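You operate a simulated robot arm through the tools that you are given. There is no shell and no other tool.

Carry out the task below with a simulated two-armed robot. There is one attempt and no reset: what you move stays moved.

TASK
Set the counter to the sitting height that the kitchen screen gives.
Fine: touch the height key and read SIT; keep the leads slack and the space below clear; free the crank lock to wind, then lock it. Where these are worked on the way, their far stop is far enough and under half their travel is too little: crank lock.

It is judged by the outcome, as a careful person would: the job done as asked, and still so three seconds after it is handed in. It fails if anything else is knocked over, pushed out of place, dropped, spilled or broken.

THE ROBOT
Two 7-joint arms with two-finger grippers on one trunk that stands fixed in place. Base frame: the origin is at the foot of the trunk, x ahead of it, y to its left, z up. Lengths are in m, angles in degrees, forces in N, time in s.
The left shoulder is at [0.024, 0.218, 1.08], the right one opposite. With the tool pointing down near the work surface each hand reaches from about 0.1 to 0.68 m from the base axis, measured 20 degrees to its own side. Payload 2.2 kg a hand.
The tool frame of a hand sits at the grasp point between the pads (the TCP): z along the fingers, y along the line on which they close. The tips reach 0.019 m beyond it. The gripper opens to 0.116 m. The gripper's body begins 0.07 m behind the TCP.
Orientation is that of the tool frame in the base frame, as a unit quaternion [x, y, z, w]. With the fingers straight down and closing along the base's y, the tool's x points along the base's -x, its y along +y and its z along -z.

THE INTERFACE
- The arms move only by the tool arm_command. It takes "left_deltas", "right_deltas" or both (then of equal length, played together; a hand with none holds still); each is one flat list of numbers, 7 for each row, row after row: the shift along the tool's x, y, z in units of 250 mm (1.0 is 250 mm), then the turn, a rotation vector about the tool's x, y, z in units of 60 degrees (1.0 is 60 degrees), then the finger opening in m, from 0 to 0.116. In form: [x, y, z, wx, wy, wz, fingers, x, y, z, wx, wy, wz, fingers, ...]. A call has 1 to 20 rows; each row is the pose to reach, as a shift and turn from the pose commanded when the call began, along the tool's axes at that moment. A call with a number of a shift or a turn outside -1 to 1 is refused whole. Each row takes 0.2 s and may step no farther than 0.05 m and 8.6 degrees from the row before; otherwise, or with a gripper value out of range, the whole call is refused. Where a pose cannot be reached the arm comes as near as it can. A force on the tool above 40 N (or 10 N above the force at the start of the call, whichever is more), or a blocked arm, ends the call early, and 0.2 s more pass. Each finger halts on what it meets, pressing with about 43 N; the grip force reading is that of the motor and also rises with nothing between the fingers. The clock runs only during rows and for 0.2 s after the last one: add rows that repeat a pose to give the fingers time. It gives the time, the measured TCP pose, the force on the tool (base axes), the opening and the grip force at its end, in the units of the frame above (readings bear some noise), with the torque about the TCP (base axes, N m) and any sound that the robot's microphone picked up.
- Cameras (640 x 400 px; columns grow to the right, rows downward): "scene" is now at [0.1201, 0.0501, 1.253]; the picture's right is [0.51, -0.86, 0.00], its down [-0.47, -0.28, -0.84] and it looks along [0.72, 0.42, -0.55] (base axes); focal length 214 px, centre (320, 200). "left" rides on the left gripper at [0.069, 0.015, -0.097] in its tool frame; the picture's right is [-0.21, 0.98, 0.00], its down [-0.76, -0.17, -0.63] and it looks along [-0.62, -0.14, 0.77] (tool axes); focal length 251 px, centre (320, 200). "right" rides on the right gripper at [0.069, -0.015, -0.097] in its tool frame; the picture's right is [0.21, 0.98, 0.00], its down [-0.76, 0.17, -0.63] and it looks along [-0.62, 0.14, 0.77] (tool axes); focal length 251 px, centre (320, 200). There is no depth. A picture from a camera that has moved, and an enlarged one, comes with that camera's place and axes in the base frame and with its lens.
- capture(camera): a new picture of that camera. The clock stands still meanwhile.
- move_column(by): slides the trunk up (or, below 0, down) by that many m; the arms and the scene camera ride with it, the base frame stays. It gives what a move gives, with no picture.
- turn_head(pan, tilt): turns the head with the scene camera to pan (to the left, within 80 degrees either way) and tilt (down, from -29 to 69), counted from straight ahead of the robot. It gives what a move gives.
- enlarge(camera, box): a new picture of the part [left, top, right, bottom] of that camera's present view, enlarged. The clock stands still meanwhile.
- hand_in(): hands the job in; it is judged then, once.

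Places have to be worked out from the pictures, the camera data and where the tool is seen. Open the grippers and draw the arms clear of the work before you hand the job in, unless the task says otherwise.

The tools are called after ">>>" as a command line: name --argument value ..., lists and objects as JSON in quotes. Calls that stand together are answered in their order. arm_command: Moves the arms, as the interface text tells. Its arguments: {"type":"object","properties":{"left_deltas":{"type":"array","items":{"type":"number"}},"right_deltas":{"type":"array","items":{"type":"number"}}},"required":[]} The other tools are called the same way: move_column (by) slides the trunk up or down; turn_head (pan, tilt) turns the head that bears the scene camera; capture (camera) takes a picture; enlarge (camera, box) takes an enlarged picture of a part of a camera's view; hand_in () hands the job in.

At the start:

```text
time: 0.0
left_ee_pos: [0.3868, 0.4976, 1.1713]
left_orientation: [0.0, 1.0, -0.001, -0.001]
left_ft_force: [0.2, -0.5, 0.1]
left_torque: [0.02, 0.03, -0.02]
left_finger_gap: 0.116
left_gripper_force: 0.0
right_ee_pos: [0.4733, 0.0281, 1.1431]
right_orientation: [0.0, 1.0, -0.001, -0.001]
right_ft_force: [1.4, 0.4, 0.4]
right_torque: [-0.03, -0.02, 0.0]
right_finger_gap: 0.116
right_gripper_force: 0.0
trunk travel left (down, up): [-0.225, 0.265]
head pan, tilt: [30.5, 32.9]
```

scene: 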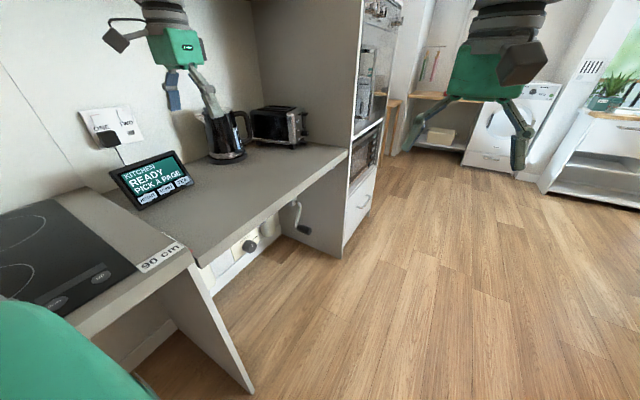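
right: 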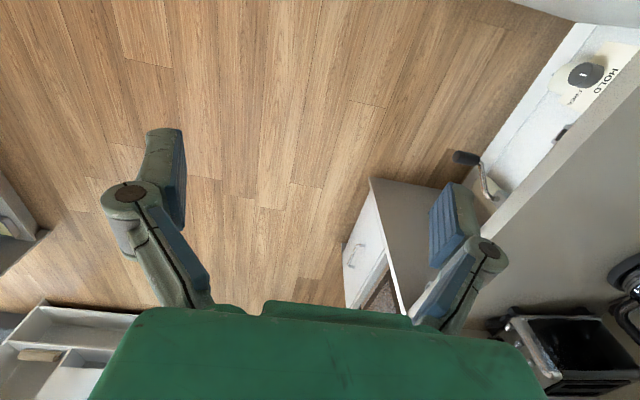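
left: 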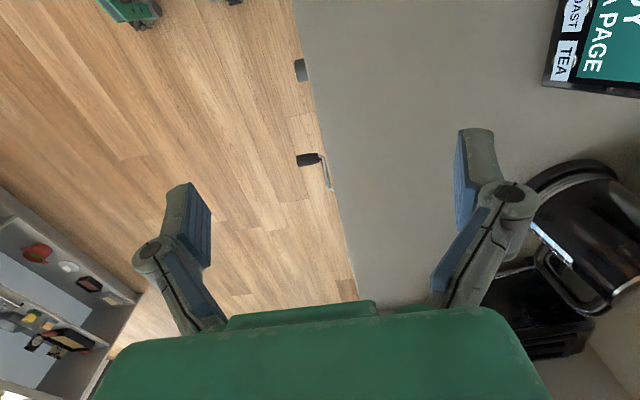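

I start by looking closely at the screen, the counter's front edge with the crank and lock, and the wall sockets with leads.

>>> enlarge --camera "scene" --box '[60, 90, 220, 230]'

>>> enlarge --camera "scene" --box '[190, 170, 350, 290]'

>>> enlarge --camera "right" --box '[440, 20, 640, 220]'

>>> enlarge --camera "scene" --box '[0, 180, 220, 320]'

```text
2.86 times, centred on (140, 160) of scene
camera zoom: at [0.1201, 0.0501, 1.253], right [0.51, -0.86, 0.0], down [-0.47, -0.28, -0.84], along [0.72, 0.42, -0.55], focal length 613 px, centre (834, 314)
```

zoom: 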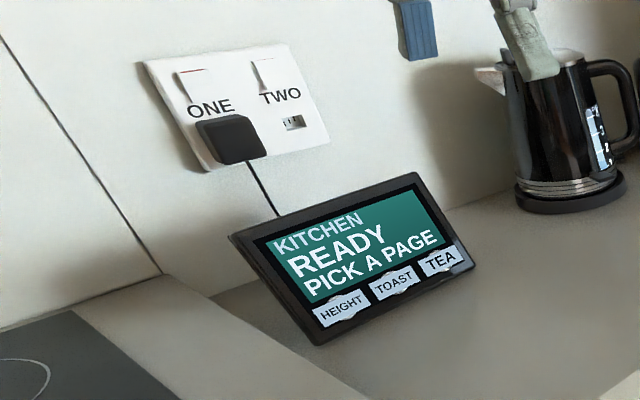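

```text
3.33 times, centred on (270, 230) of scene
camera zoom: at [0.1201, 0.0501, 1.253], right [0.51, -0.86, 0.0], down [-0.47, -0.28, -0.84], along [0.72, 0.42, -0.55], focal length 715 px, centre (487, 100)
```

zoom: 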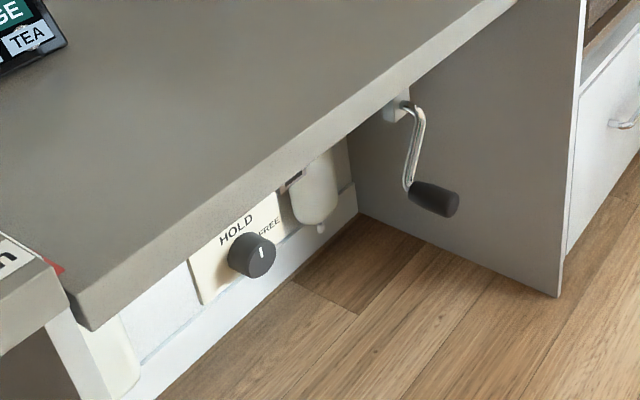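

```text
2.00 times, centred on (540, 120) of right
camera zoom: at [0.4039, 0.0125, 1.2402], right [-0.21, 0.98, 0.0], down [0.76, 0.17, 0.63], along [0.62, 0.13, -0.78], focal length 503 px, centre (-120, 360)
```

zoom: 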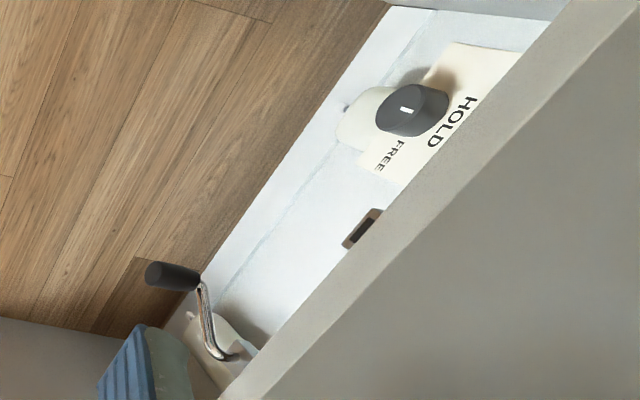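

```text
2.86 times, centred on (110, 250) of scene
camera zoom: at [0.1201, 0.0501, 1.253], right [0.51, -0.86, 0.0], down [-0.47, -0.28, -0.84], along [0.72, 0.42, -0.55], focal length 613 px, centre (920, 57)
```

zoom: 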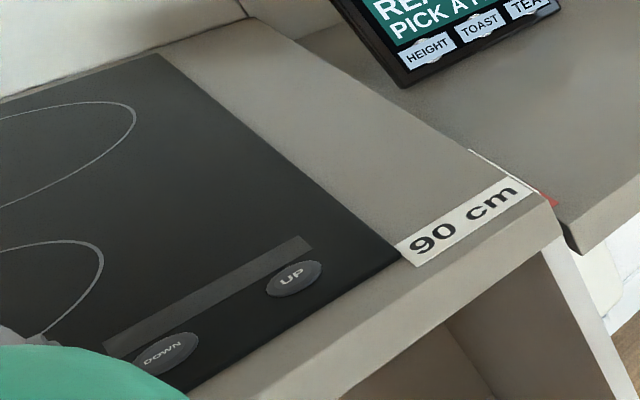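

The liftable counter lies to the robot's left (front edge along x near y≈0.45), with a crank and a HOLD/FREE knob below its front edge. I turn the head to look at it from several directions.

>>> turn_head --pan 60 --tilt 45

>>> capture --camera "scene"

```text
time: 0.9
left_ee_pos: [0.3832, 0.4968, 1.1726]
left_orientation: [-0.001, 1.0, 0.0, 0.001]
left_ft_force: [0.1, 0.2, 0.0]
left_torque: [0.0, 0.01, 0.0]
left_finger_gap: 0.1161
left_gripper_force: 0.1
right_ee_pos: [0.4688, 0.026, 1.1434]
right_orientation: [0.0, 1.0, 0.0, 0.001]
right_ft_force: [-0.2, -0.1, 0.3]
right_torque: [0.03, -0.03, 0.0]
right_finger_gap: 0.1158
right_gripper_force: 0.0
trunk travel left (down, up): [-0.225, 0.265]
head pan, tilt: [60.0, 45.0]
```

```text
taken
camera scene: at [0.0839, 0.0753, 1.2351], right [0.87, -0.5, 0.0], down [-0.36, -0.61, -0.7], along [0.35, 0.61, -0.71], focal length 214 px, centre (320, 200)
```

scene: 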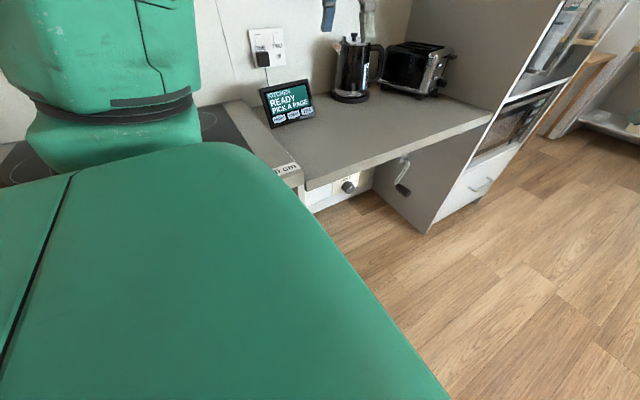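

The left arm covers much here; I enlarge the counter region for detail.

>>> enlarge --camera "scene" --box '[250, 70, 410, 170]'

>>> enlarge --camera "scene" --box '[270, 130, 430, 230]'

>>> enlarge --camera "scene" --box '[230, 10, 310, 70]'

```text
4.00 times, centred on (330, 120) of scene
camera zoom: at [0.0839, 0.0753, 1.2351], right [0.87, -0.5, 0.0], down [-0.36, -0.61, -0.7], along [0.35, 0.61, -0.71], focal length 858 px, centre (280, 520)
```

zoom: 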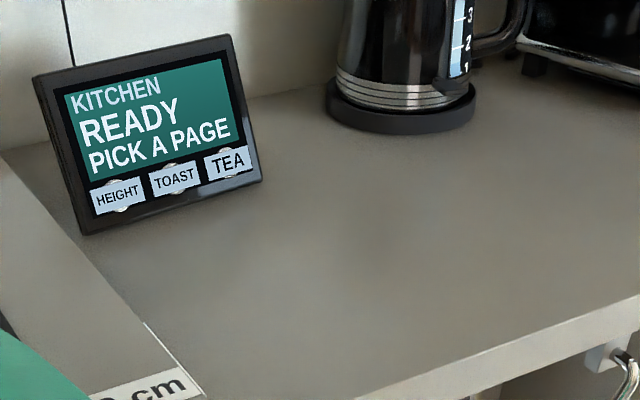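

```text
4.00 times, centred on (350, 180) of scene
camera zoom: at [0.0839, 0.0753, 1.2351], right [0.87, -0.5, 0.0], down [-0.36, -0.61, -0.7], along [0.35, 0.61, -0.71], focal length 858 px, centre (200, 280)
```

zoom: 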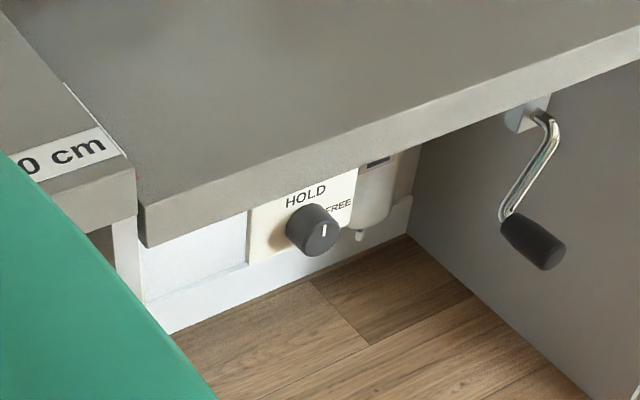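

```text
6.67 times, centred on (270, 40) of scene
camera zoom: at [0.0839, 0.0753, 1.2351], right [0.87, -0.5, 0.0], down [-0.36, -0.61, -0.7], along [0.35, 0.61, -0.71], focal length 1430 px, centre (653, 1267)
```

zoom: 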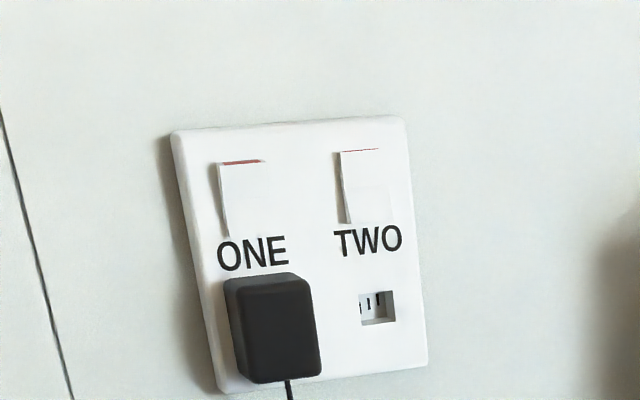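

The screen stands at roughly (0.34–0.45, 0.80, 0.90), the knob near (0.41, 0.46, 0.79), and the crank hub near (0.67, 0.49, 0.80). I turn the left hand about its own axis so that its camera looks toward the counter (+y).

>>> arm_command --left_deltas '[0, 0, 0, 0, 0, -0.14, 0.116, 0, 0, 0, 0, 0, -0.28, 0.116, 0, 0, 0, 0, 0, -0.42, 0.116, 0, 0, 0, 0, 0, -0.56, 0.116, 0, 0, 0, 0, 0, -0.7, 0.116, 0, 0, 0, 0, 0, -0.84, 0.116, 0, 0, 0, 0, 0, -0.98, 0.116]'

>>> capture --camera "left"

```text
time: 2.5
left_ee_pos: [0.3836, 0.4964, 1.1722]
left_orientation: [-0.492, 0.871, 0.0, 0.0]
left_ft_force: [0.5, 0.0, 0.0]
left_torque: [0.01, 0.0, 0.03]
left_finger_gap: 0.1161
left_gripper_force: 0.0
right_ee_pos: [0.4704, 0.0267, 1.1447]
right_orientation: [0.001, 1.0, 0.0, 0.001]
right_ft_force: [-0.1, -0.3, 0.3]
right_torque: [0.0, 0.0, -0.03]
right_finger_gap: 0.116
right_gripper_force: 0.0
trunk travel left (down, up): [-0.225, 0.265]
head pan, tilt: [60.0, 45.0]
```

```text
taken
camera left: at [0.3356, 0.4453, 1.2703], right [-0.73, 0.69, 0.0], down [0.53, 0.56, 0.63], along [0.44, 0.46, -0.77], focal length 251 px, centre (320, 200)
```

left: 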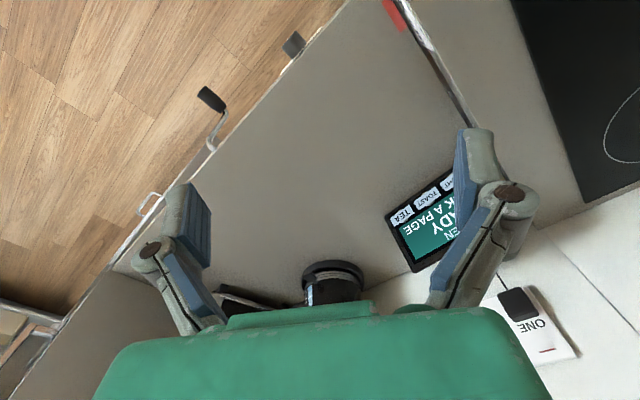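

Now a white strip with a red marker is visible at the seam of the two counters; I enlarge it and the screen.

>>> enlarge --camera "left" --box '[340, 0, 500, 120]'

>>> enlarge --camera "left" --box '[380, 160, 600, 360]'

>>> enlarge --camera "left" --box '[120, 20, 340, 220]'

```text
3.33 times, centred on (420, 60) of left
camera zoom: at [0.3356, 0.4453, 1.2703], right [-0.73, 0.69, 0.0], down [0.53, 0.56, 0.63], along [0.44, 0.46, -0.77], focal length 838 px, centre (-13, 667)
```

zoom: 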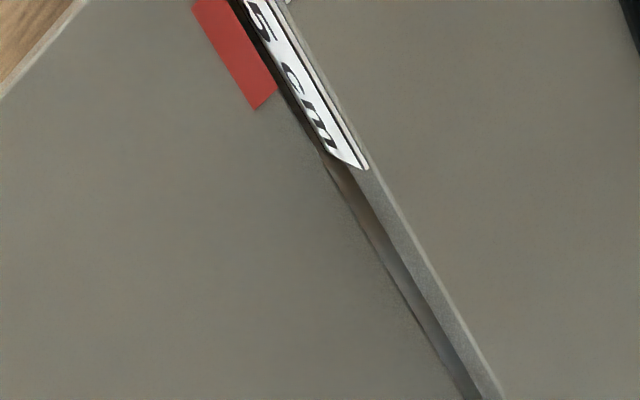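

```text
2.00 times, centred on (490, 260) of left
camera zoom: at [0.3356, 0.4453, 1.2703], right [-0.73, 0.69, 0.0], down [0.53, 0.56, 0.63], along [0.44, 0.46, -0.77], focal length 503 px, centre (-20, 80)
```

zoom: 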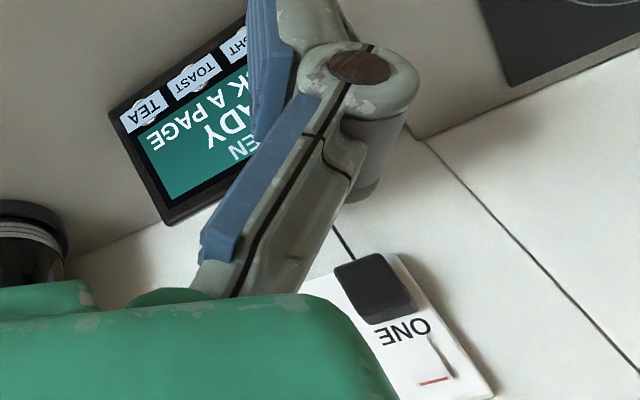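

```text
2.00 times, centred on (230, 120) of left
camera zoom: at [0.3356, 0.4453, 1.2703], right [-0.73, 0.69, 0.0], down [0.53, 0.56, 0.63], along [0.44, 0.46, -0.77], focal length 503 px, centre (500, 360)
```

zoom: 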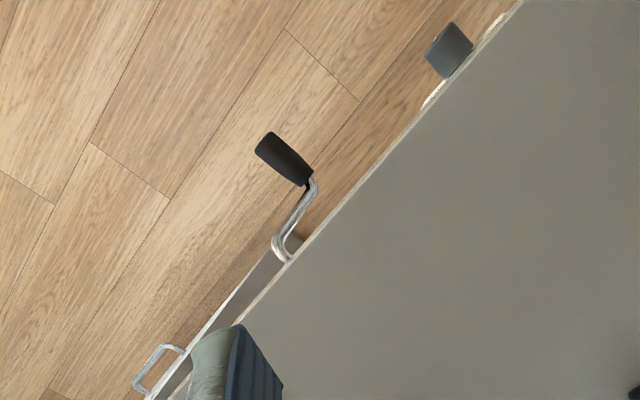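

The seam carries a centimetre scale with a red pointer on the moving counter. I finish the turn of the left hand, close its fingers, then will pitch it forward to reach the HEIGHT key.

>>> arm_command --left_deltas '[0, 0, 0, 0, 0, -0.13, 0.08, 0, 0, 0, 0, 0, -0.26, 0.05, 0, 0, 0, 0, 0, -0.39, 0.02, 0, 0, 0, 0, 0, -0.51, 0.0, 0, 0, 0, 0, 0, -0.51, 0.0]'

>>> capture --camera "left"

```text
time: 3.7
left_ee_pos: [0.3824, 0.4979, 1.1727]
left_orientation: [-0.704, 0.71, -0.001, 0.001]
left_ft_force: [-0.1, -0.7, -0.5]
left_torque: [-0.03, -0.01, 0.03]
left_finger_gap: 0.0002
left_gripper_force: 28.2
right_ee_pos: [0.4702, 0.0262, 1.1446]
right_orientation: [0.0, 1.0, -0.001, 0.001]
right_ft_force: [-0.3, 0.8, -1.0]
right_torque: [-0.02, -0.01, -0.03]
right_finger_gap: 0.1161
right_gripper_force: 0.0
trunk travel left (down, up): [-0.225, 0.265]
head pan, tilt: [60.0, 45.0]
```

```text
taken
camera left: at [0.3685, 0.4279, 1.2704], right [-0.97, 0.22, 0.0], down [0.17, 0.75, 0.63], along [0.14, 0.62, -0.77], focal length 251 px, centre (320, 200)
```

left: 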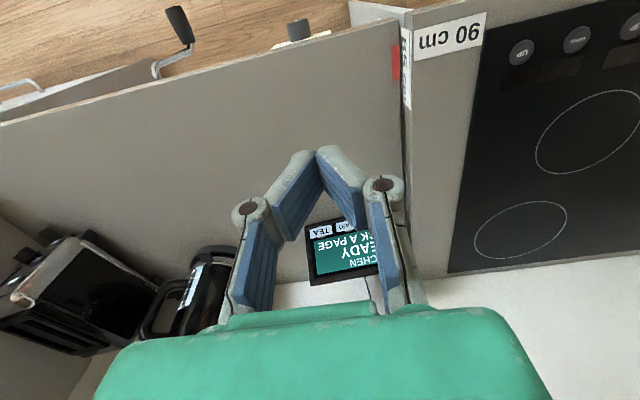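

Fingers are closed and pointing down over the counter. I now pitch the left hand forward by 45° (tool toward +y and down) without shifting it.

>>> arm_command --left_deltas '[0, 0, 0, 0, -0.125, 0, 0, 0, 0, 0, 0, -0.25, 0, 0, 0, 0, 0, 0, -0.375, 0, 0, 0, 0, 0, 0, -0.5, 0, 0, 0, 0, 0, 0, -0.625, 0, 0, 0, 0, 0, 0, -0.75, 0, 0]'

>>> capture --camera "left"

>>> capture --camera "scene"

```text
time: 4.7
left_ee_pos: [0.3666, 0.5287, 1.1357]
left_orientation: [0.712, -0.684, -0.118, -0.111]
left_ft_force: [-0.6, 0.3, -1.1]
left_torque: [-0.03, 0.01, -0.02]
left_finger_gap: 0.0
left_gripper_force: 28.4
right_ee_pos: [0.4646, 0.0282, 1.1455]
right_orientation: [-0.001, 1.0, -0.001, 0.003]
right_ft_force: [0.7, 0.0, 0.9]
right_torque: [-0.02, -0.03, 0.01]
right_finger_gap: 0.116
right_gripper_force: 0.0
trunk travel left (down, up): [-0.225, 0.265]
head pan, tilt: [60.0, 45.0]
stopped in row 4 (left hand): the arm was blocked; the commanded pose is now the measured one
```

```text
taken
camera left: at [0.3576, 0.4323, 1.2054], right [-0.98, 0.16, 0.07], down [0.15, 0.52, 0.84], along [0.1, 0.84, -0.54], focal length 251 px, centre (320, 200)
```

left: 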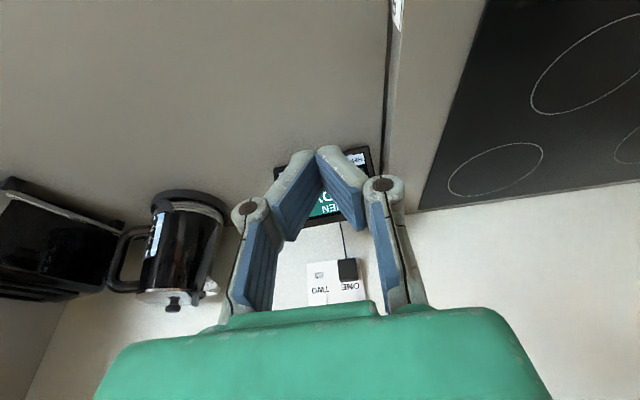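

```text
taken
camera scene: at [0.0827, 0.078, 1.2355], right [0.87, -0.49, 0.0], down [-0.35, -0.61, -0.71], along [0.35, 0.62, -0.71], focal length 214 px, centre (320, 200)
```

scene: 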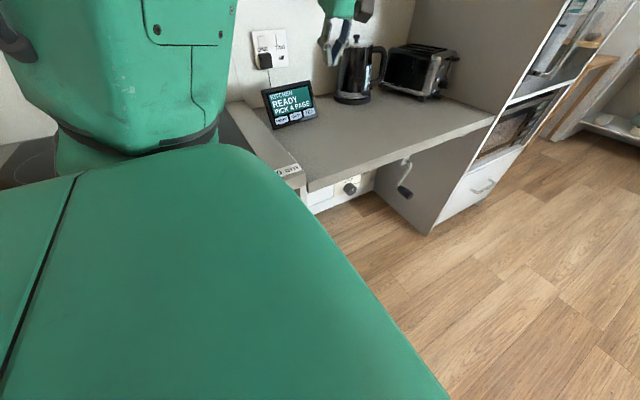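

The pitch stopped about 19° in (arm blocked, likely folded too close). I move the hand out toward the tablet first and then pitch it further.

>>> arm_command --left_deltas '[-0.08, 0.027, 0.15, 0, 0, 0, 0, -0.16, 0.054, 0.3, 0, 0, 0, 0, -0.24, 0.08, 0.45, 0, 0, 0, 0, -0.315, 0.106, 0.597, 0, 0, 0, 0, -0.315, 0.106, 0.597, 0, -0.11, 0, 0, -0.315, 0.106, 0.597, 0, -0.22, 0, 0]'

>>> capture --camera "left"

>>> capture --camera "scene"

```text
time: 6.1
left_ee_pos: [0.3388, 0.6442, 1.0261]
left_orientation: [0.691, -0.666, -0.204, -0.194]
left_ft_force: [1.2, -0.6, 0.1]
left_torque: [-0.02, -0.01, -0.03]
left_finger_gap: 0.0002
left_gripper_force: 28.3
right_ee_pos: [0.4683, 0.0223, 1.1462]
right_orientation: [-0.001, 1.0, 0.002, 0.001]
right_ft_force: [0.1, -0.1, 0.3]
right_torque: [0.01, 0.01, 0.02]
right_finger_gap: 0.1159
right_gripper_force: 0.0
trunk travel left (down, up): [-0.225, 0.265]
head pan, tilt: [60.0, 45.0]
```

```text
taken
camera left: at [0.3284, 0.5334, 1.0705], right [-0.98, 0.14, 0.12], down [0.16, 0.3, 0.94], along [0.1, 0.94, -0.32], focal length 251 px, centre (320, 200)
```

left: 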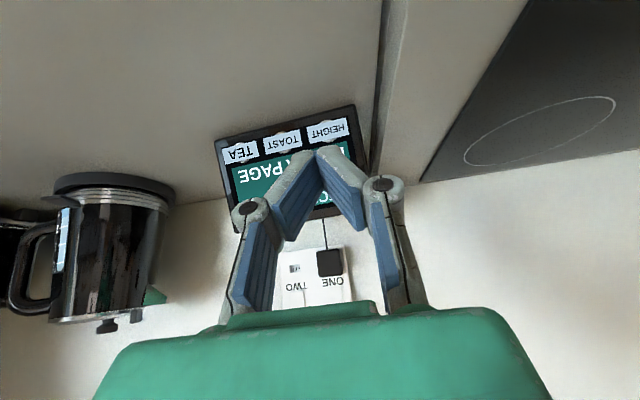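

```text
taken
camera scene: at [0.0849, 0.0695, 1.2353], right [0.87, -0.5, 0.0], down [-0.36, -0.61, -0.71], along [0.35, 0.61, -0.71], focal length 214 px, centre (320, 200)
```

scene: 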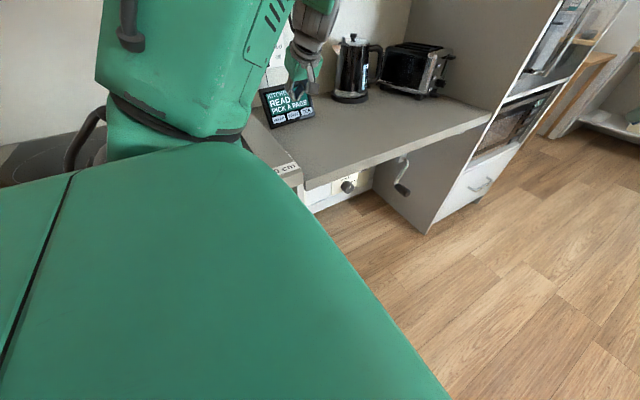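

The keys are now seen clearly: I place HEIGHT at about (0.334, 0.788, 0.90). I pitch further to ~48° and hover about 6 cm short of it.

>>> arm_command --left_deltas '[-0.044, 0.002, 0.142, 0, -0.083, 0, 0, -0.087, 0.004, 0.284, 0, -0.167, 0, 0, -0.131, 0.006, 0.426, 0, -0.25, 0, 0]'

>>> capture --camera "left"

>>> enlarge --camera "scene" --box '[230, 50, 390, 150]'

```text
time: 6.9
left_ee_pos: [0.3352, 0.7297, 0.9521]
left_orientation: [0.658, -0.634, -0.294, -0.28]
left_ft_force: [0.4, -0.2, 0.6]
left_torque: [0.02, 0.0, 0.06]
left_finger_gap: 0.0001
left_gripper_force: 28.6
right_ee_pos: [0.4669, 0.0242, 1.1461]
right_orientation: [0.0, 1.0, 0.001, 0.002]
right_ft_force: [-0.2, 0.5, -0.1]
right_torque: [0.01, 0.01, 0.0]
right_finger_gap: 0.1161
right_gripper_force: 0.0
trunk travel left (down, up): [-0.225, 0.265]
head pan, tilt: [60.0, 45.0]
```

```text
taken
camera left: at [0.3245, 0.612, 0.968], right [-0.98, 0.11, 0.16], down [0.17, 0.05, 0.98], along [0.1, 0.99, -0.06], focal length 251 px, centre (320, 200)
```

left: 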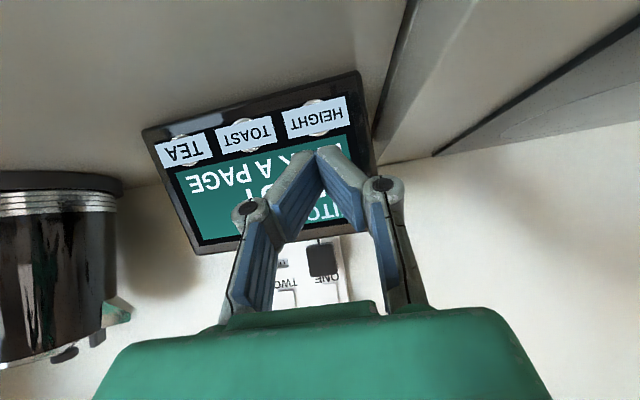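

```text
4.00 times, centred on (310, 100) of scene
camera zoom: at [0.0855, 0.0737, 1.235], right [0.87, -0.5, 0.0], down [-0.36, -0.61, -0.7], along [0.35, 0.61, -0.71], focal length 858 px, centre (360, 600)
```

zoom: 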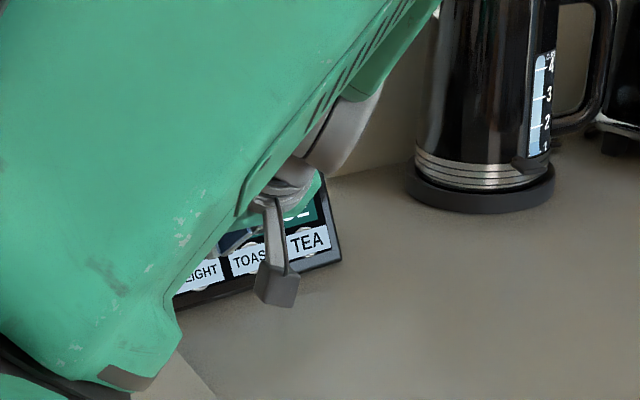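

Triangulating with three views puts HEIGHT at (0.336, 0.793, 0.898), the screen tilted back about 25°. I advance 5 cm along the fingers and check before touching.

>>> arm_command --left_deltas '[0.004, -0.004, 0.07, 0, 0, 0, 0, 0.008, -0.008, 0.13, 0, 0, 0, 0, 0.012, -0.012, 0.19, 0, 0, 0, 0]'

>>> capture --camera "left"

```text
time: 7.7
left_ee_pos: [0.3365, 0.7668, 0.9181]
left_orientation: [0.659, -0.635, -0.292, -0.278]
left_ft_force: [-0.3, -0.3, -0.3]
left_torque: [-0.02, -0.03, 0.01]
left_finger_gap: 0.0
left_gripper_force: 28.7
right_ee_pos: [0.4672, 0.0259, 1.1455]
right_orientation: [0.0, 1.0, 0.0, 0.001]
right_ft_force: [-0.2, 0.1, 0.3]
right_torque: [-0.01, 0.01, 0.0]
right_finger_gap: 0.1159
right_gripper_force: 0.0
trunk travel left (down, up): [-0.225, 0.265]
head pan, tilt: [60.0, 45.0]
```

```text
taken
camera left: at [0.3268, 0.6473, 0.9332], right [-0.98, 0.11, 0.16], down [0.17, 0.05, 0.98], along [0.1, 0.99, -0.07], focal length 251 px, centre (320, 200)
```

left: 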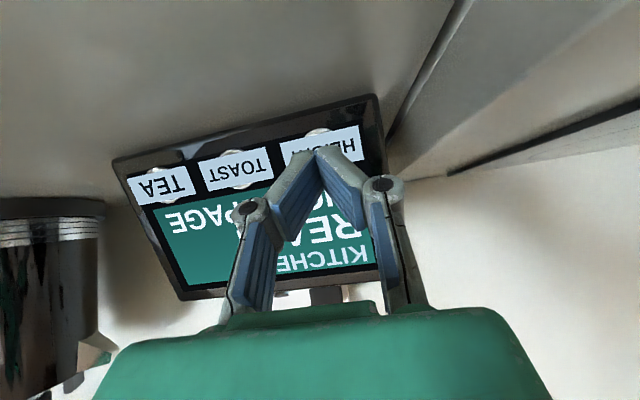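

The fingertip lines up with the HEIGHT key about 1.5 cm off. I advance in small steps until a light touch.

>>> arm_command --left_deltas '[0.0, 0, 0.02, 0, 0, 0, 0, 0.0, 0, 0.036, 0, 0, 0, 0]'

>>> capture --camera "left"

```text
time: 8.3
left_ee_pos: [0.334, 0.7739, 0.9111]
left_orientation: [0.658, -0.636, -0.291, -0.278]
left_ft_force: [-1.3, -0.4, 0.1]
left_torque: [0.01, -0.02, -0.01]
left_finger_gap: 0.0
left_gripper_force: 28.6
right_ee_pos: [0.4664, 0.028, 1.1458]
right_orientation: [0.0, 1.0, -0.001, 0.001]
right_ft_force: [0.4, 0.3, 0.4]
right_torque: [0.0, -0.01, 0.0]
right_finger_gap: 0.116
right_gripper_force: 0.1
trunk travel left (down, up): [-0.225, 0.265]
head pan, tilt: [60.0, 45.0]
```

```text
taken
camera left: at [0.3252, 0.6553, 0.9262], right [-0.98, 0.11, 0.16], down [0.17, 0.05, 0.98], along [0.1, 0.99, -0.07], focal length 251 px, centre (320, 200)
```

left: 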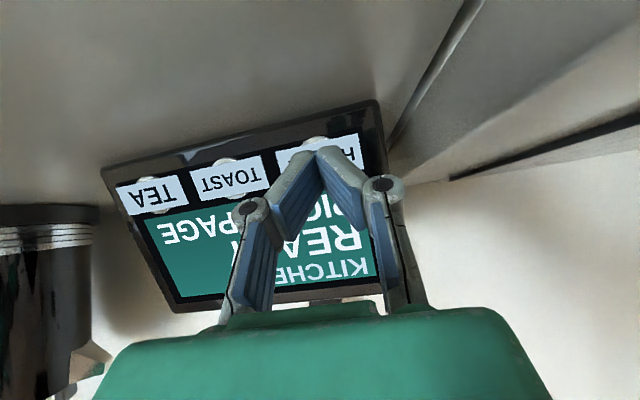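

No contact yet; the tip is still centred over HEIGHT. Another 5 mm, then 3 mm.

>>> arm_command --left_deltas '[0.0, 0, 0.016, 0, 0, 0, 0, 0.0, 0, 0.026, 0, 0, 0, 0]'

>>> capture --camera "left"

```text
time: 8.9
left_ee_pos: [0.3354, 0.7786, 0.9057]
left_orientation: [0.659, -0.635, -0.292, -0.278]
left_ft_force: [0.0, 0.2, -1.1]
left_torque: [0.01, -0.01, 0.01]
left_finger_gap: 0.0
left_gripper_force: 28.3
right_ee_pos: [0.4671, 0.0269, 1.1453]
right_orientation: [0.0, 1.0, 0.0, 0.001]
right_ft_force: [0.9, 0.4, -0.2]
right_torque: [0.01, 0.03, 0.04]
right_finger_gap: 0.116
right_gripper_force: 0.1
trunk travel left (down, up): [-0.225, 0.265]
head pan, tilt: [60.0, 45.0]
```

```text
taken
camera left: at [0.325, 0.6592, 0.9221], right [-0.98, 0.11, 0.16], down [0.17, 0.05, 0.98], along [0.1, 0.99, -0.07], focal length 251 px, centre (320, 200)
```

left: 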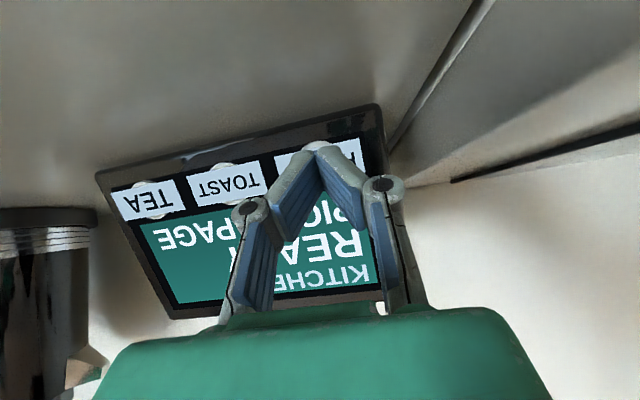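

Still no contact; recomputing from this view the key is nearer (0.336, 0.80, 0.89), so the upper tip edge would land near the key's top. I shift 6 mm lower on the screen and continue forward gently.

>>> arm_command --left_deltas '[0.024, 0, 0.0, 0, 0, 0, 0, 0.024, 0, 0.016, 0, 0, 0, 0, 0.024, 0, 0.026, 0, 0, 0, 0]'

>>> capture --camera "left"

```text
time: 9.7
left_ee_pos: [0.3346, 0.7787, 0.8991]
left_orientation: [0.658, -0.636, -0.292, -0.278]
left_ft_force: [-0.5, -0.6, -0.1]
left_torque: [0.0, -0.01, 0.02]
left_finger_gap: 0.0002
left_gripper_force: 28.2
right_ee_pos: [0.4673, 0.0265, 1.1455]
right_orientation: [-0.001, 1.0, -0.001, 0.002]
right_ft_force: [-0.3, 0.2, 0.2]
right_torque: [0.04, -0.01, 0.0]
right_finger_gap: 0.1159
right_gripper_force: 0.0
trunk travel left (down, up): [-0.225, 0.265]
head pan, tilt: [60.0, 45.0]
```

```text
taken
camera left: at [0.3244, 0.6607, 0.9135], right [-0.98, 0.11, 0.16], down [0.17, 0.05, 0.98], along [0.1, 0.99, -0.07], focal length 251 px, centre (320, 200)
```

left: 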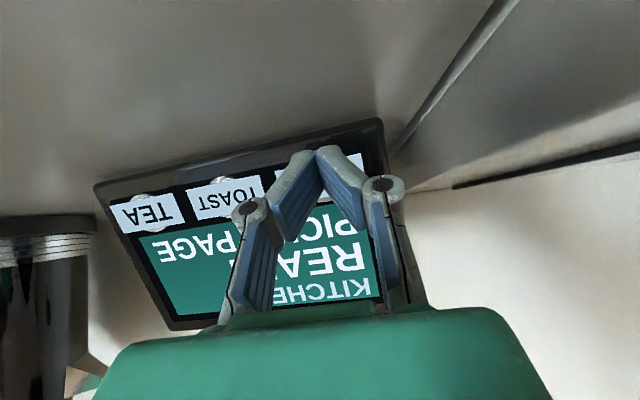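

Still free, and the tip is only about 1 cm above the counter, so I now move horizontally in +y in 3 mm steps until it touches.

>>> arm_command --left_deltas '[-0.008, 0, 0.009, 0, 0, 0, 0, -0.016, 0, 0.018, 0, 0, 0, 0, -0.016, 0, 0.018, 0, 0, 0, 0]'

>>> capture --camera "left"

```text
time: 10.5
left_ee_pos: [0.3344, 0.7852, 0.8975]
left_orientation: [0.658, -0.636, -0.291, -0.279]
left_ft_force: [-0.5, -2.3, -0.5]
left_torque: [0.01, -0.03, 0.02]
left_finger_gap: 0.0
left_gripper_force: 28.7
right_ee_pos: [0.4687, 0.026, 1.1463]
right_orientation: [-0.001, 1.0, 0.0, 0.002]
right_ft_force: [0.5, 0.6, 0.3]
right_torque: [0.01, 0.02, 0.0]
right_finger_gap: 0.116
right_gripper_force: 0.1
trunk travel left (down, up): [-0.225, 0.265]
head pan, tilt: [60.0, 45.0]
```

```text
taken
camera left: at [0.3241, 0.6661, 0.9131], right [-0.98, 0.11, 0.16], down [0.17, 0.05, 0.98], along [0.1, 0.99, -0.07], focal length 251 px, centre (320, 200)
```

left: 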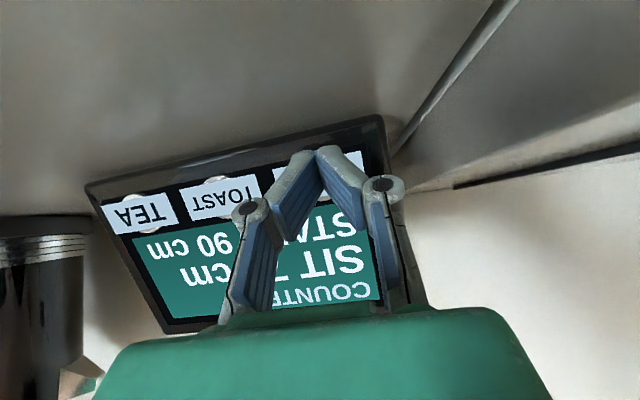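

The screen changed to COUNTER / SIT … / STAND 90 cm. I back the hand straight off and read it.

>>> arm_command --left_deltas '[0.02, 0, -0.06, 0, 0, 0, 0, -0.05, 0, -0.2, 0, 0, 0, 0, -0.1, 0, -0.38, 0, 0, 0, 0, -0.1, 0, -0.55, 0, 0, 0, 0]'

>>> capture --camera "left"

>>> enlarge --camera "scene" --box '[230, 50, 390, 150]'

```text
time: 11.5
left_ee_pos: [0.3394, 0.6966, 1.0102]
left_orientation: [0.659, -0.635, -0.291, -0.279]
left_ft_force: [0.9, 0.3, 0.3]
left_torque: [-0.01, 0.01, -0.01]
left_finger_gap: 0.0
left_gripper_force: 28.6
right_ee_pos: [0.4663, 0.0234, 1.1449]
right_orientation: [-0.001, 1.0, 0.001, 0.002]
right_ft_force: [-0.5, 0.1, 0.2]
right_torque: [0.04, 0.03, -0.02]
right_finger_gap: 0.1161
right_gripper_force: 0.0
trunk travel left (down, up): [-0.225, 0.265]
head pan, tilt: [60.0, 45.0]
```

```text
taken
camera left: at [0.3282, 0.5792, 1.0252], right [-0.98, 0.11, 0.16], down [0.17, 0.05, 0.98], along [0.1, 0.99, -0.07], focal length 251 px, centre (320, 200)
```

left: 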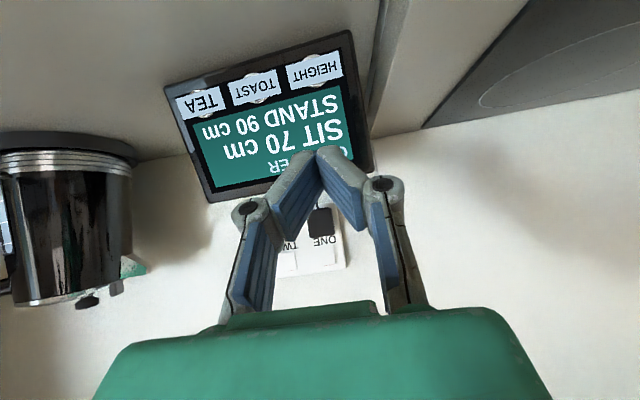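

```text
4.00 times, centred on (310, 100) of scene
camera zoom: at [0.0839, 0.072, 1.2353], right [0.87, -0.5, 0.0], down [-0.36, -0.61, -0.71], along [0.35, 0.61, -0.71], focal length 858 px, centre (360, 600)
```

zoom: 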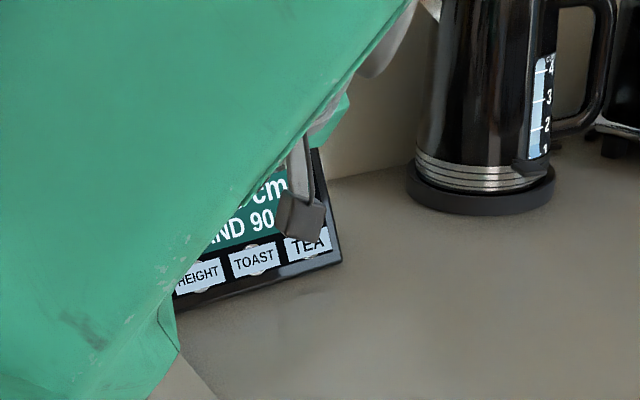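

I enlarge the page to read the sitting figure exactly.

>>> enlarge --camera "left" --box '[180, 70, 360, 200]'

```text
3.08 times, centred on (270, 135) of left
camera zoom: at [0.3282, 0.5792, 1.0252], right [-0.98, 0.11, 0.16], down [0.17, 0.05, 0.98], along [0.1, 0.99, -0.07], focal length 774 px, centre (474, 400)
```

zoom: 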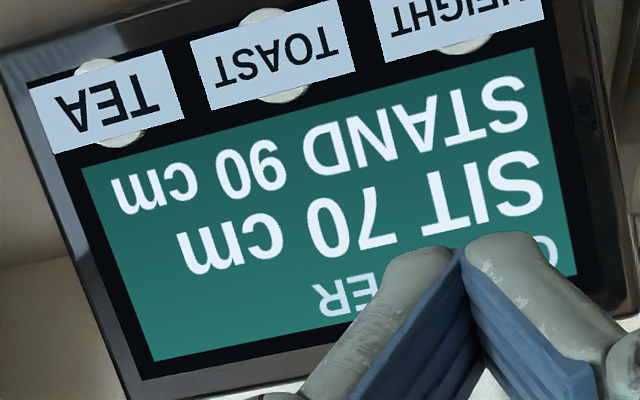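

It reads SIT 70 cm. Before winding I check the lead behind the screen: I raise the left hand, open it, and pitch it downward to look over the tablet.

>>> arm_command --left_deltas '[-0.12, 0, -0.107, 0, 0.1, 0, 0.03, -0.24, 0, -0.214, 0, 0.2, 0, 0.06, -0.36, 0, -0.32, 0, 0.3, 0, 0.09, -0.48, 0, -0.43, 0, 0.4, 0, 0.116, -0.594, 0, -0.536, 0, 0.5, 0, 0.116]'

>>> capture --camera "left"

>>> capture --camera "scene"

```text
time: 12.7
left_ee_pos: [0.3391, 0.7035, 1.2075]
left_orientation: [0.712, -0.686, -0.109, -0.104]
left_ft_force: [0.3, 0.8, -0.5]
left_torque: [0.01, -0.02, -0.01]
left_finger_gap: 0.1161
left_gripper_force: 0.0
right_ee_pos: [0.466, 0.0295, 1.1455]
right_orientation: [-0.001, 1.0, -0.001, 0.001]
right_ft_force: [-0.1, 1.1, 0.3]
right_torque: [-0.02, -0.01, -0.02]
right_finger_gap: 0.1161
right_gripper_force: 0.2
trunk travel left (down, up): [-0.225, 0.265]
head pan, tilt: [60.0, 45.0]
```

```text
taken
camera left: at [0.3283, 0.6079, 1.2802], right [-0.98, 0.17, 0.07], down [0.15, 0.54, 0.83], along [0.1, 0.82, -0.56], focal length 251 px, centre (320, 200)
```

left: 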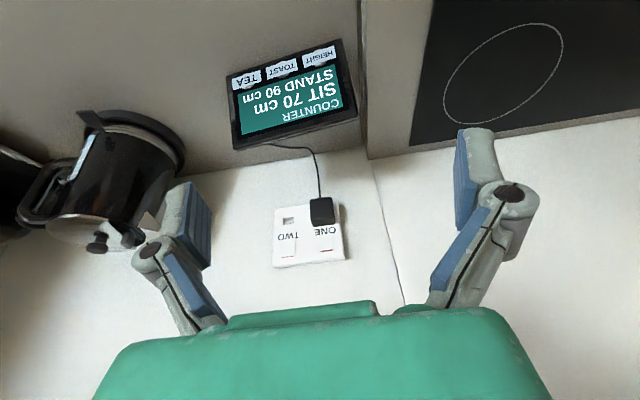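

```text
taken
camera scene: at [0.0832, 0.0787, 1.2349], right [0.87, -0.5, 0.0], down [-0.36, -0.62, -0.7], along [0.35, 0.61, -0.71], focal length 214 px, centre (320, 200)
```

scene: 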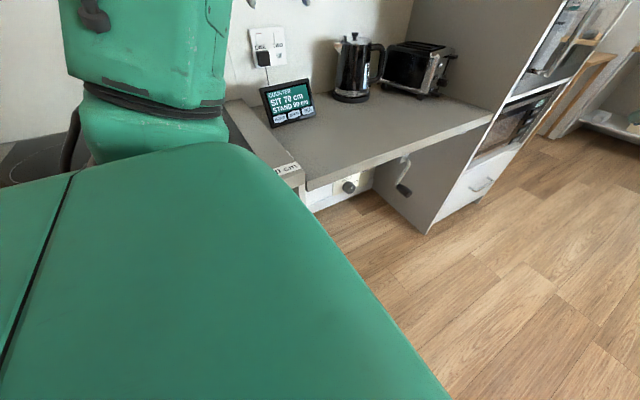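

The lead from plug ONE to the screen's back looks short. I enlarge it to judge its slack.

>>> enlarge --camera "left" --box '[210, 20, 410, 280]'

>>> enlarge --camera "left" --box '[0, 80, 220, 280]'

```text
1.54 times, centred on (310, 150) of left
camera zoom: at [0.3283, 0.6079, 1.2802], right [-0.98, 0.17, 0.07], down [0.15, 0.54, 0.83], along [0.1, 0.82, -0.56], focal length 387 px, centre (335, 277)
```

zoom: 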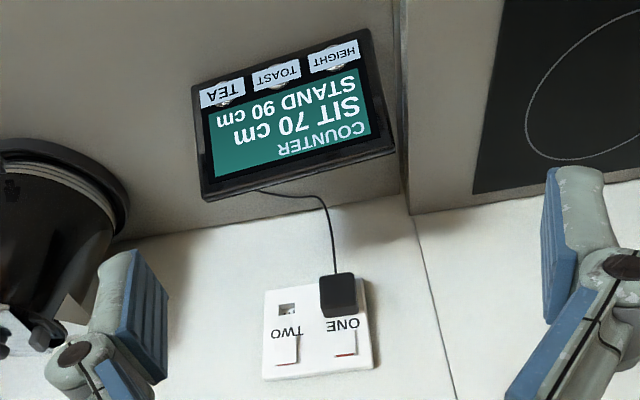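

```text
2.00 times, centred on (110, 180) of left
camera zoom: at [0.3283, 0.6079, 1.2802], right [-0.98, 0.17, 0.07], down [0.15, 0.54, 0.83], along [0.1, 0.82, -0.56], focal length 503 px, centre (740, 240)
```

zoom: 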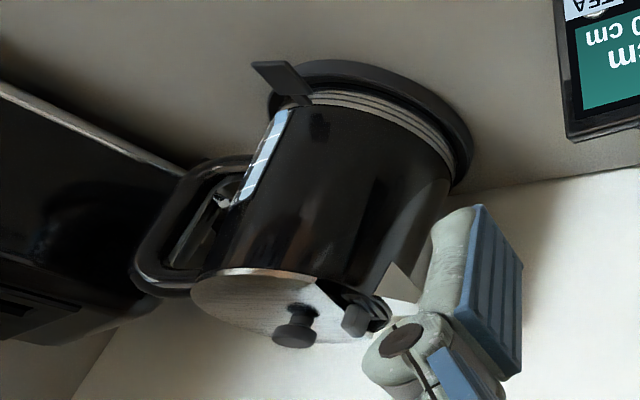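

The lead drops from the plug and bends behind the screen; I will watch it while lowering. Next I inspect the space under the counter: I turn the right hand so its camera faces +y.

>>> arm_command --right_deltas '[0, 0, 0, 0, 0, -0.14, 0.116, 0, 0, 0, 0, 0, -0.28, 0.116, 0, 0, 0, 0, 0, -0.42, 0.116, 0, 0, 0, 0, 0, -0.56, 0.116, 0, 0, 0, 0, 0, -0.7, 0.116, 0, 0, 0, 0, 0, -0.84, 0.116, 0, 0, 0, 0, 0, -0.98, 0.116]'

>>> capture --camera "right"

```text
time: 14.3
left_ee_pos: [0.3392, 0.6998, 1.2086]
left_orientation: [0.712, -0.686, -0.111, -0.104]
left_ft_force: [0.2, 0.3, -0.9]
left_torque: [0.01, 0.03, -0.04]
left_finger_gap: 0.1161
left_gripper_force: 0.1
right_ee_pos: [0.4673, 0.0263, 1.1453]
right_orientation: [-0.492, 0.871, -0.002, 0.002]
right_ft_force: [-0.2, -0.3, -1.2]
right_torque: [-0.01, -0.03, 0.0]
right_finger_gap: 0.1162
right_gripper_force: 0.1
trunk travel left (down, up): [-0.225, 0.265]
head pan, tilt: [60.0, 45.0]
```

```text
taken
camera right: at [0.4432, -0.0404, 1.2424], right [-0.95, 0.32, 0.0], down [0.25, 0.73, 0.63], along [0.2, 0.6, -0.77], focal length 251 px, centre (320, 200)
```

right: 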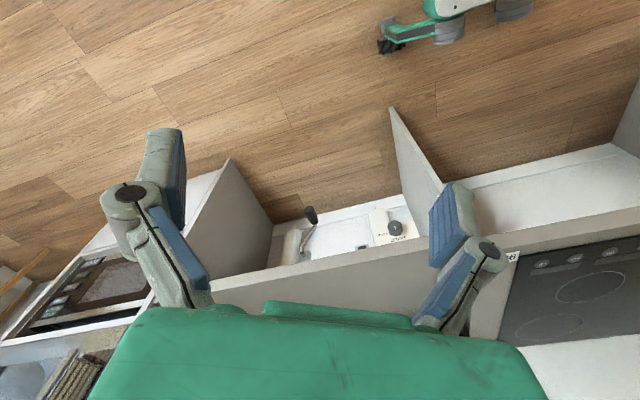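

The camera already faces the counter front; I enlarge the space below it.

>>> enlarge --camera "right" --box '[240, 180, 460, 300]'

```text
2.91 times, centred on (350, 240) of right
camera zoom: at [0.4432, -0.0404, 1.2424], right [-0.95, 0.32, 0.0], down [0.25, 0.73, 0.63], along [0.2, 0.6, -0.77], focal length 731 px, centre (233, 84)
```

zoom: 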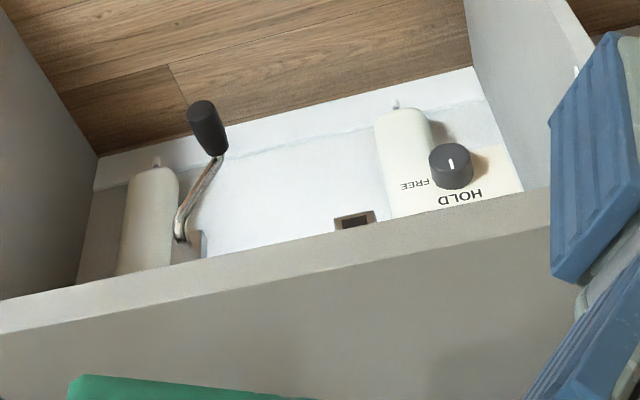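

The floor below is clear; the two white columns are the counter's lift legs, and the lock knob sits on a plate just under the front edge with FREE a quarter turn clockwise from HOLD. I finish the right hand's turn, then pitch it toward +y for the knob.

>>> arm_command --right_deltas '[0, 0, 0, 0, 0, -0.13, 0.116, 0, 0, 0, 0, 0, -0.26, 0.116, 0, 0, 0, 0, 0, -0.39, 0.116, 0, 0, 0, 0, 0, -0.52, 0.116]'

>>> turn_head --pan 40 --tilt 50

>>> capture --camera "scene"

>>> capture --camera "right"

```text
time: 15.3
left_ee_pos: [0.3396, 0.7002, 1.2081]
left_orientation: [0.712, -0.686, -0.112, -0.105]
left_ft_force: [0.4, -0.4, 0.4]
left_torque: [0.0, 0.02, -0.02]
left_finger_gap: 0.1159
left_gripper_force: 0.2
right_ee_pos: [0.4671, 0.0245, 1.1458]
right_orientation: [0.708, -0.706, 0.001, -0.002]
right_ft_force: [-0.1, 0.8, -0.2]
right_torque: [-0.03, 0.0, -0.01]
right_finger_gap: 0.1162
right_gripper_force: 0.2
trunk travel left (down, up): [-0.225, 0.265]
head pan, tilt: [60.0, 45.0]
```

```text
time: 16.2
left_ee_pos: [0.3414, 0.7004, 1.2078]
left_orientation: [0.712, -0.686, -0.112, -0.105]
left_ft_force: [-0.7, -0.4, 0.5]
left_torque: [-0.01, 0.03, -0.05]
left_finger_gap: 0.1158
left_gripper_force: 0.1
right_ee_pos: [0.4663, 0.0257, 1.1445]
right_orientation: [-0.707, 0.707, -0.001, 0.001]
right_ft_force: [-1.2, -0.1, -1.0]
right_torque: [-0.01, 0.01, 0.02]
right_finger_gap: 0.1159
right_gripper_force: 0.1
trunk travel left (down, up): [-0.225, 0.265]
head pan, tilt: [40.0, 50.0]
```

```text
taken
camera scene: at [0.1023, 0.0551, 1.2281], right [0.64, -0.77, 0.0], down [-0.59, -0.49, -0.64], along [0.49, 0.41, -0.77], focal length 214 px, centre (320, 200)
```

scene: 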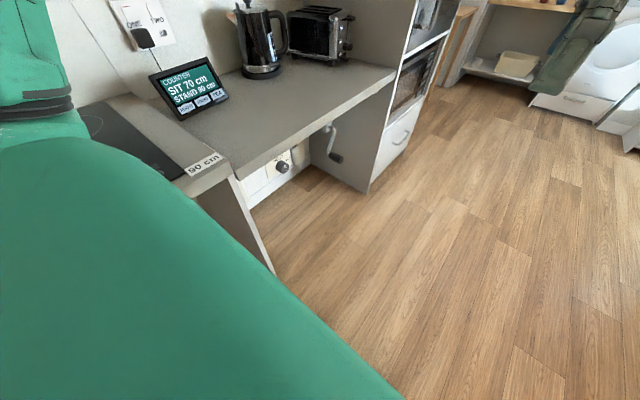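

```text
taken
camera right: at [0.481, -0.0429, 1.2427], right [-0.98, -0.21, 0.0], down [-0.17, 0.76, 0.63], along [-0.13, 0.62, -0.78], focal length 251 px, centre (320, 200)
```

right: 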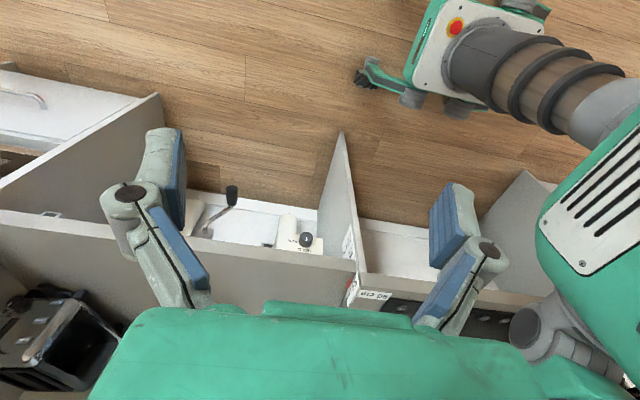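

The right camera now sees the side face below the 90 cm counter, with printed text there; I enlarge that.

>>> enlarge --camera "right" --box '[280, 200, 420, 320]'

>>> enlarge --camera "right" --box '[160, 170, 360, 290]'

```text
3.33 times, centred on (350, 260) of right
camera zoom: at [0.481, -0.0429, 1.2427], right [-0.98, -0.21, 0.0], down [-0.17, 0.76, 0.63], along [-0.13, 0.62, -0.78], focal length 838 px, centre (220, 0)
```

zoom: 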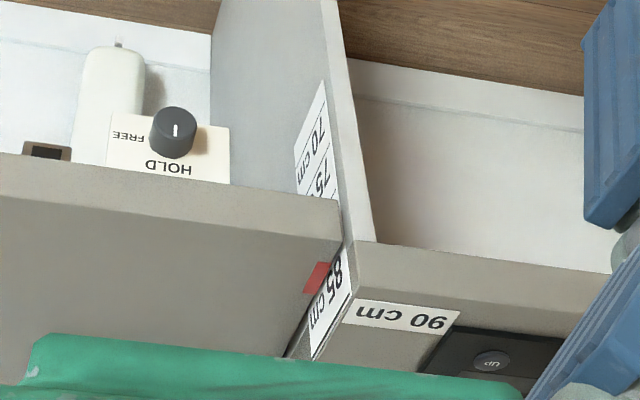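

```text
3.20 times, centred on (260, 230) of right
camera zoom: at [0.481, -0.0429, 1.2427], right [-0.98, -0.21, 0.0], down [-0.17, 0.76, 0.63], along [-0.13, 0.62, -0.78], focal length 805 px, centre (512, 104)
```

zoom: 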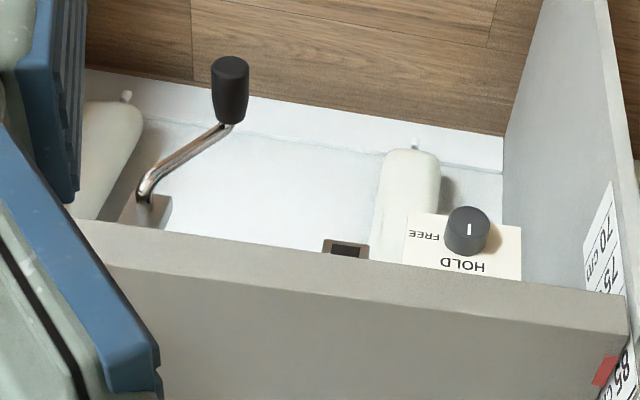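

The scale on the side face reads 85 / (80) / 75 / 70 cm with the red pointer on the counter now near 85; the floor space is clear. I bring the right hand down and pitch it 60° toward the knob.

>>> arm_command --right_deltas '[-0.0875, 0.0285, 0.0975, 0, -0.125, 0, 0.116, -0.175, 0.057, 0.195, 0, -0.25, 0, 0.116, -0.2625, 0.0855, 0.2925, 0, -0.375, 0, 0.116, -0.35, 0.114, 0.39, 0, -0.5, 0, 0.116, -0.4375, 0.1425, 0.4875, 0, -0.625, 0, 0.116, -0.525, 0.171, 0.585, 0, -0.75, 0, 0.116, -0.6125, 0.1995, 0.6825, 0, -0.875, 0, 0.116, -0.7, 0.228, 0.78, 0, -1.0, 0, 0.116]'

>>> capture --camera "right"

>>> capture --camera "scene"

```text
time: 18.0
left_ee_pos: [0.3404, 0.7, 1.2082]
left_orientation: [0.712, -0.685, -0.112, -0.104]
left_ft_force: [-0.2, 0.5, 0.2]
left_torque: [0.02, 0.01, -0.01]
left_finger_gap: 0.1161
left_gripper_force: 0.1
right_ee_pos: [0.4111, 0.2008, 0.9495]
right_orientation: [-0.611, 0.612, 0.354, 0.356]
right_ft_force: [-0.4, 0.5, -0.2]
right_torque: [0.0, 0.0, 0.02]
right_finger_gap: 0.116
right_gripper_force: 0.2
trunk travel left (down, up): [-0.225, 0.265]
head pan, tilt: [40.0, 50.0]
```

```text
taken
camera right: at [0.4253, 0.0828, 0.9377], right [-0.98, -0.11, -0.19], down [-0.17, -0.17, 0.97], along [-0.14, 0.98, 0.15], focal length 251 px, centre (320, 200)
```

right: 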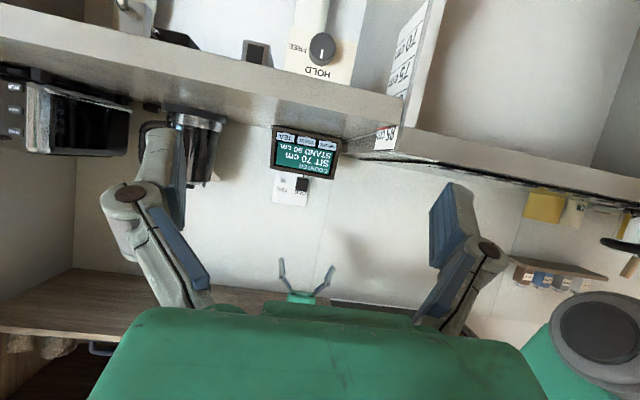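

```text
taken
camera scene: at [0.1043, 0.0547, 1.2279], right [0.64, -0.77, 0.0], down [-0.59, -0.49, -0.64], along [0.49, 0.41, -0.77], focal length 214 px, centre (320, 200)
```

scene: 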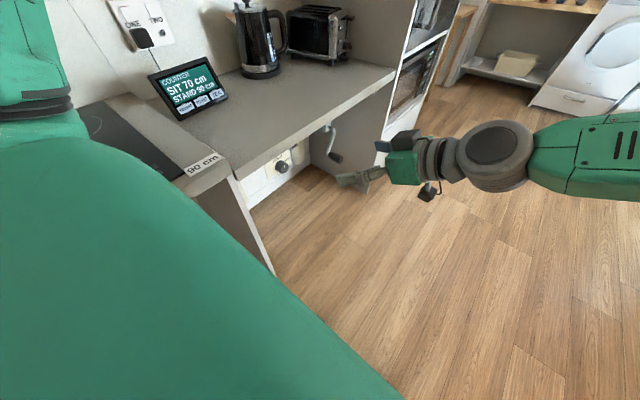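

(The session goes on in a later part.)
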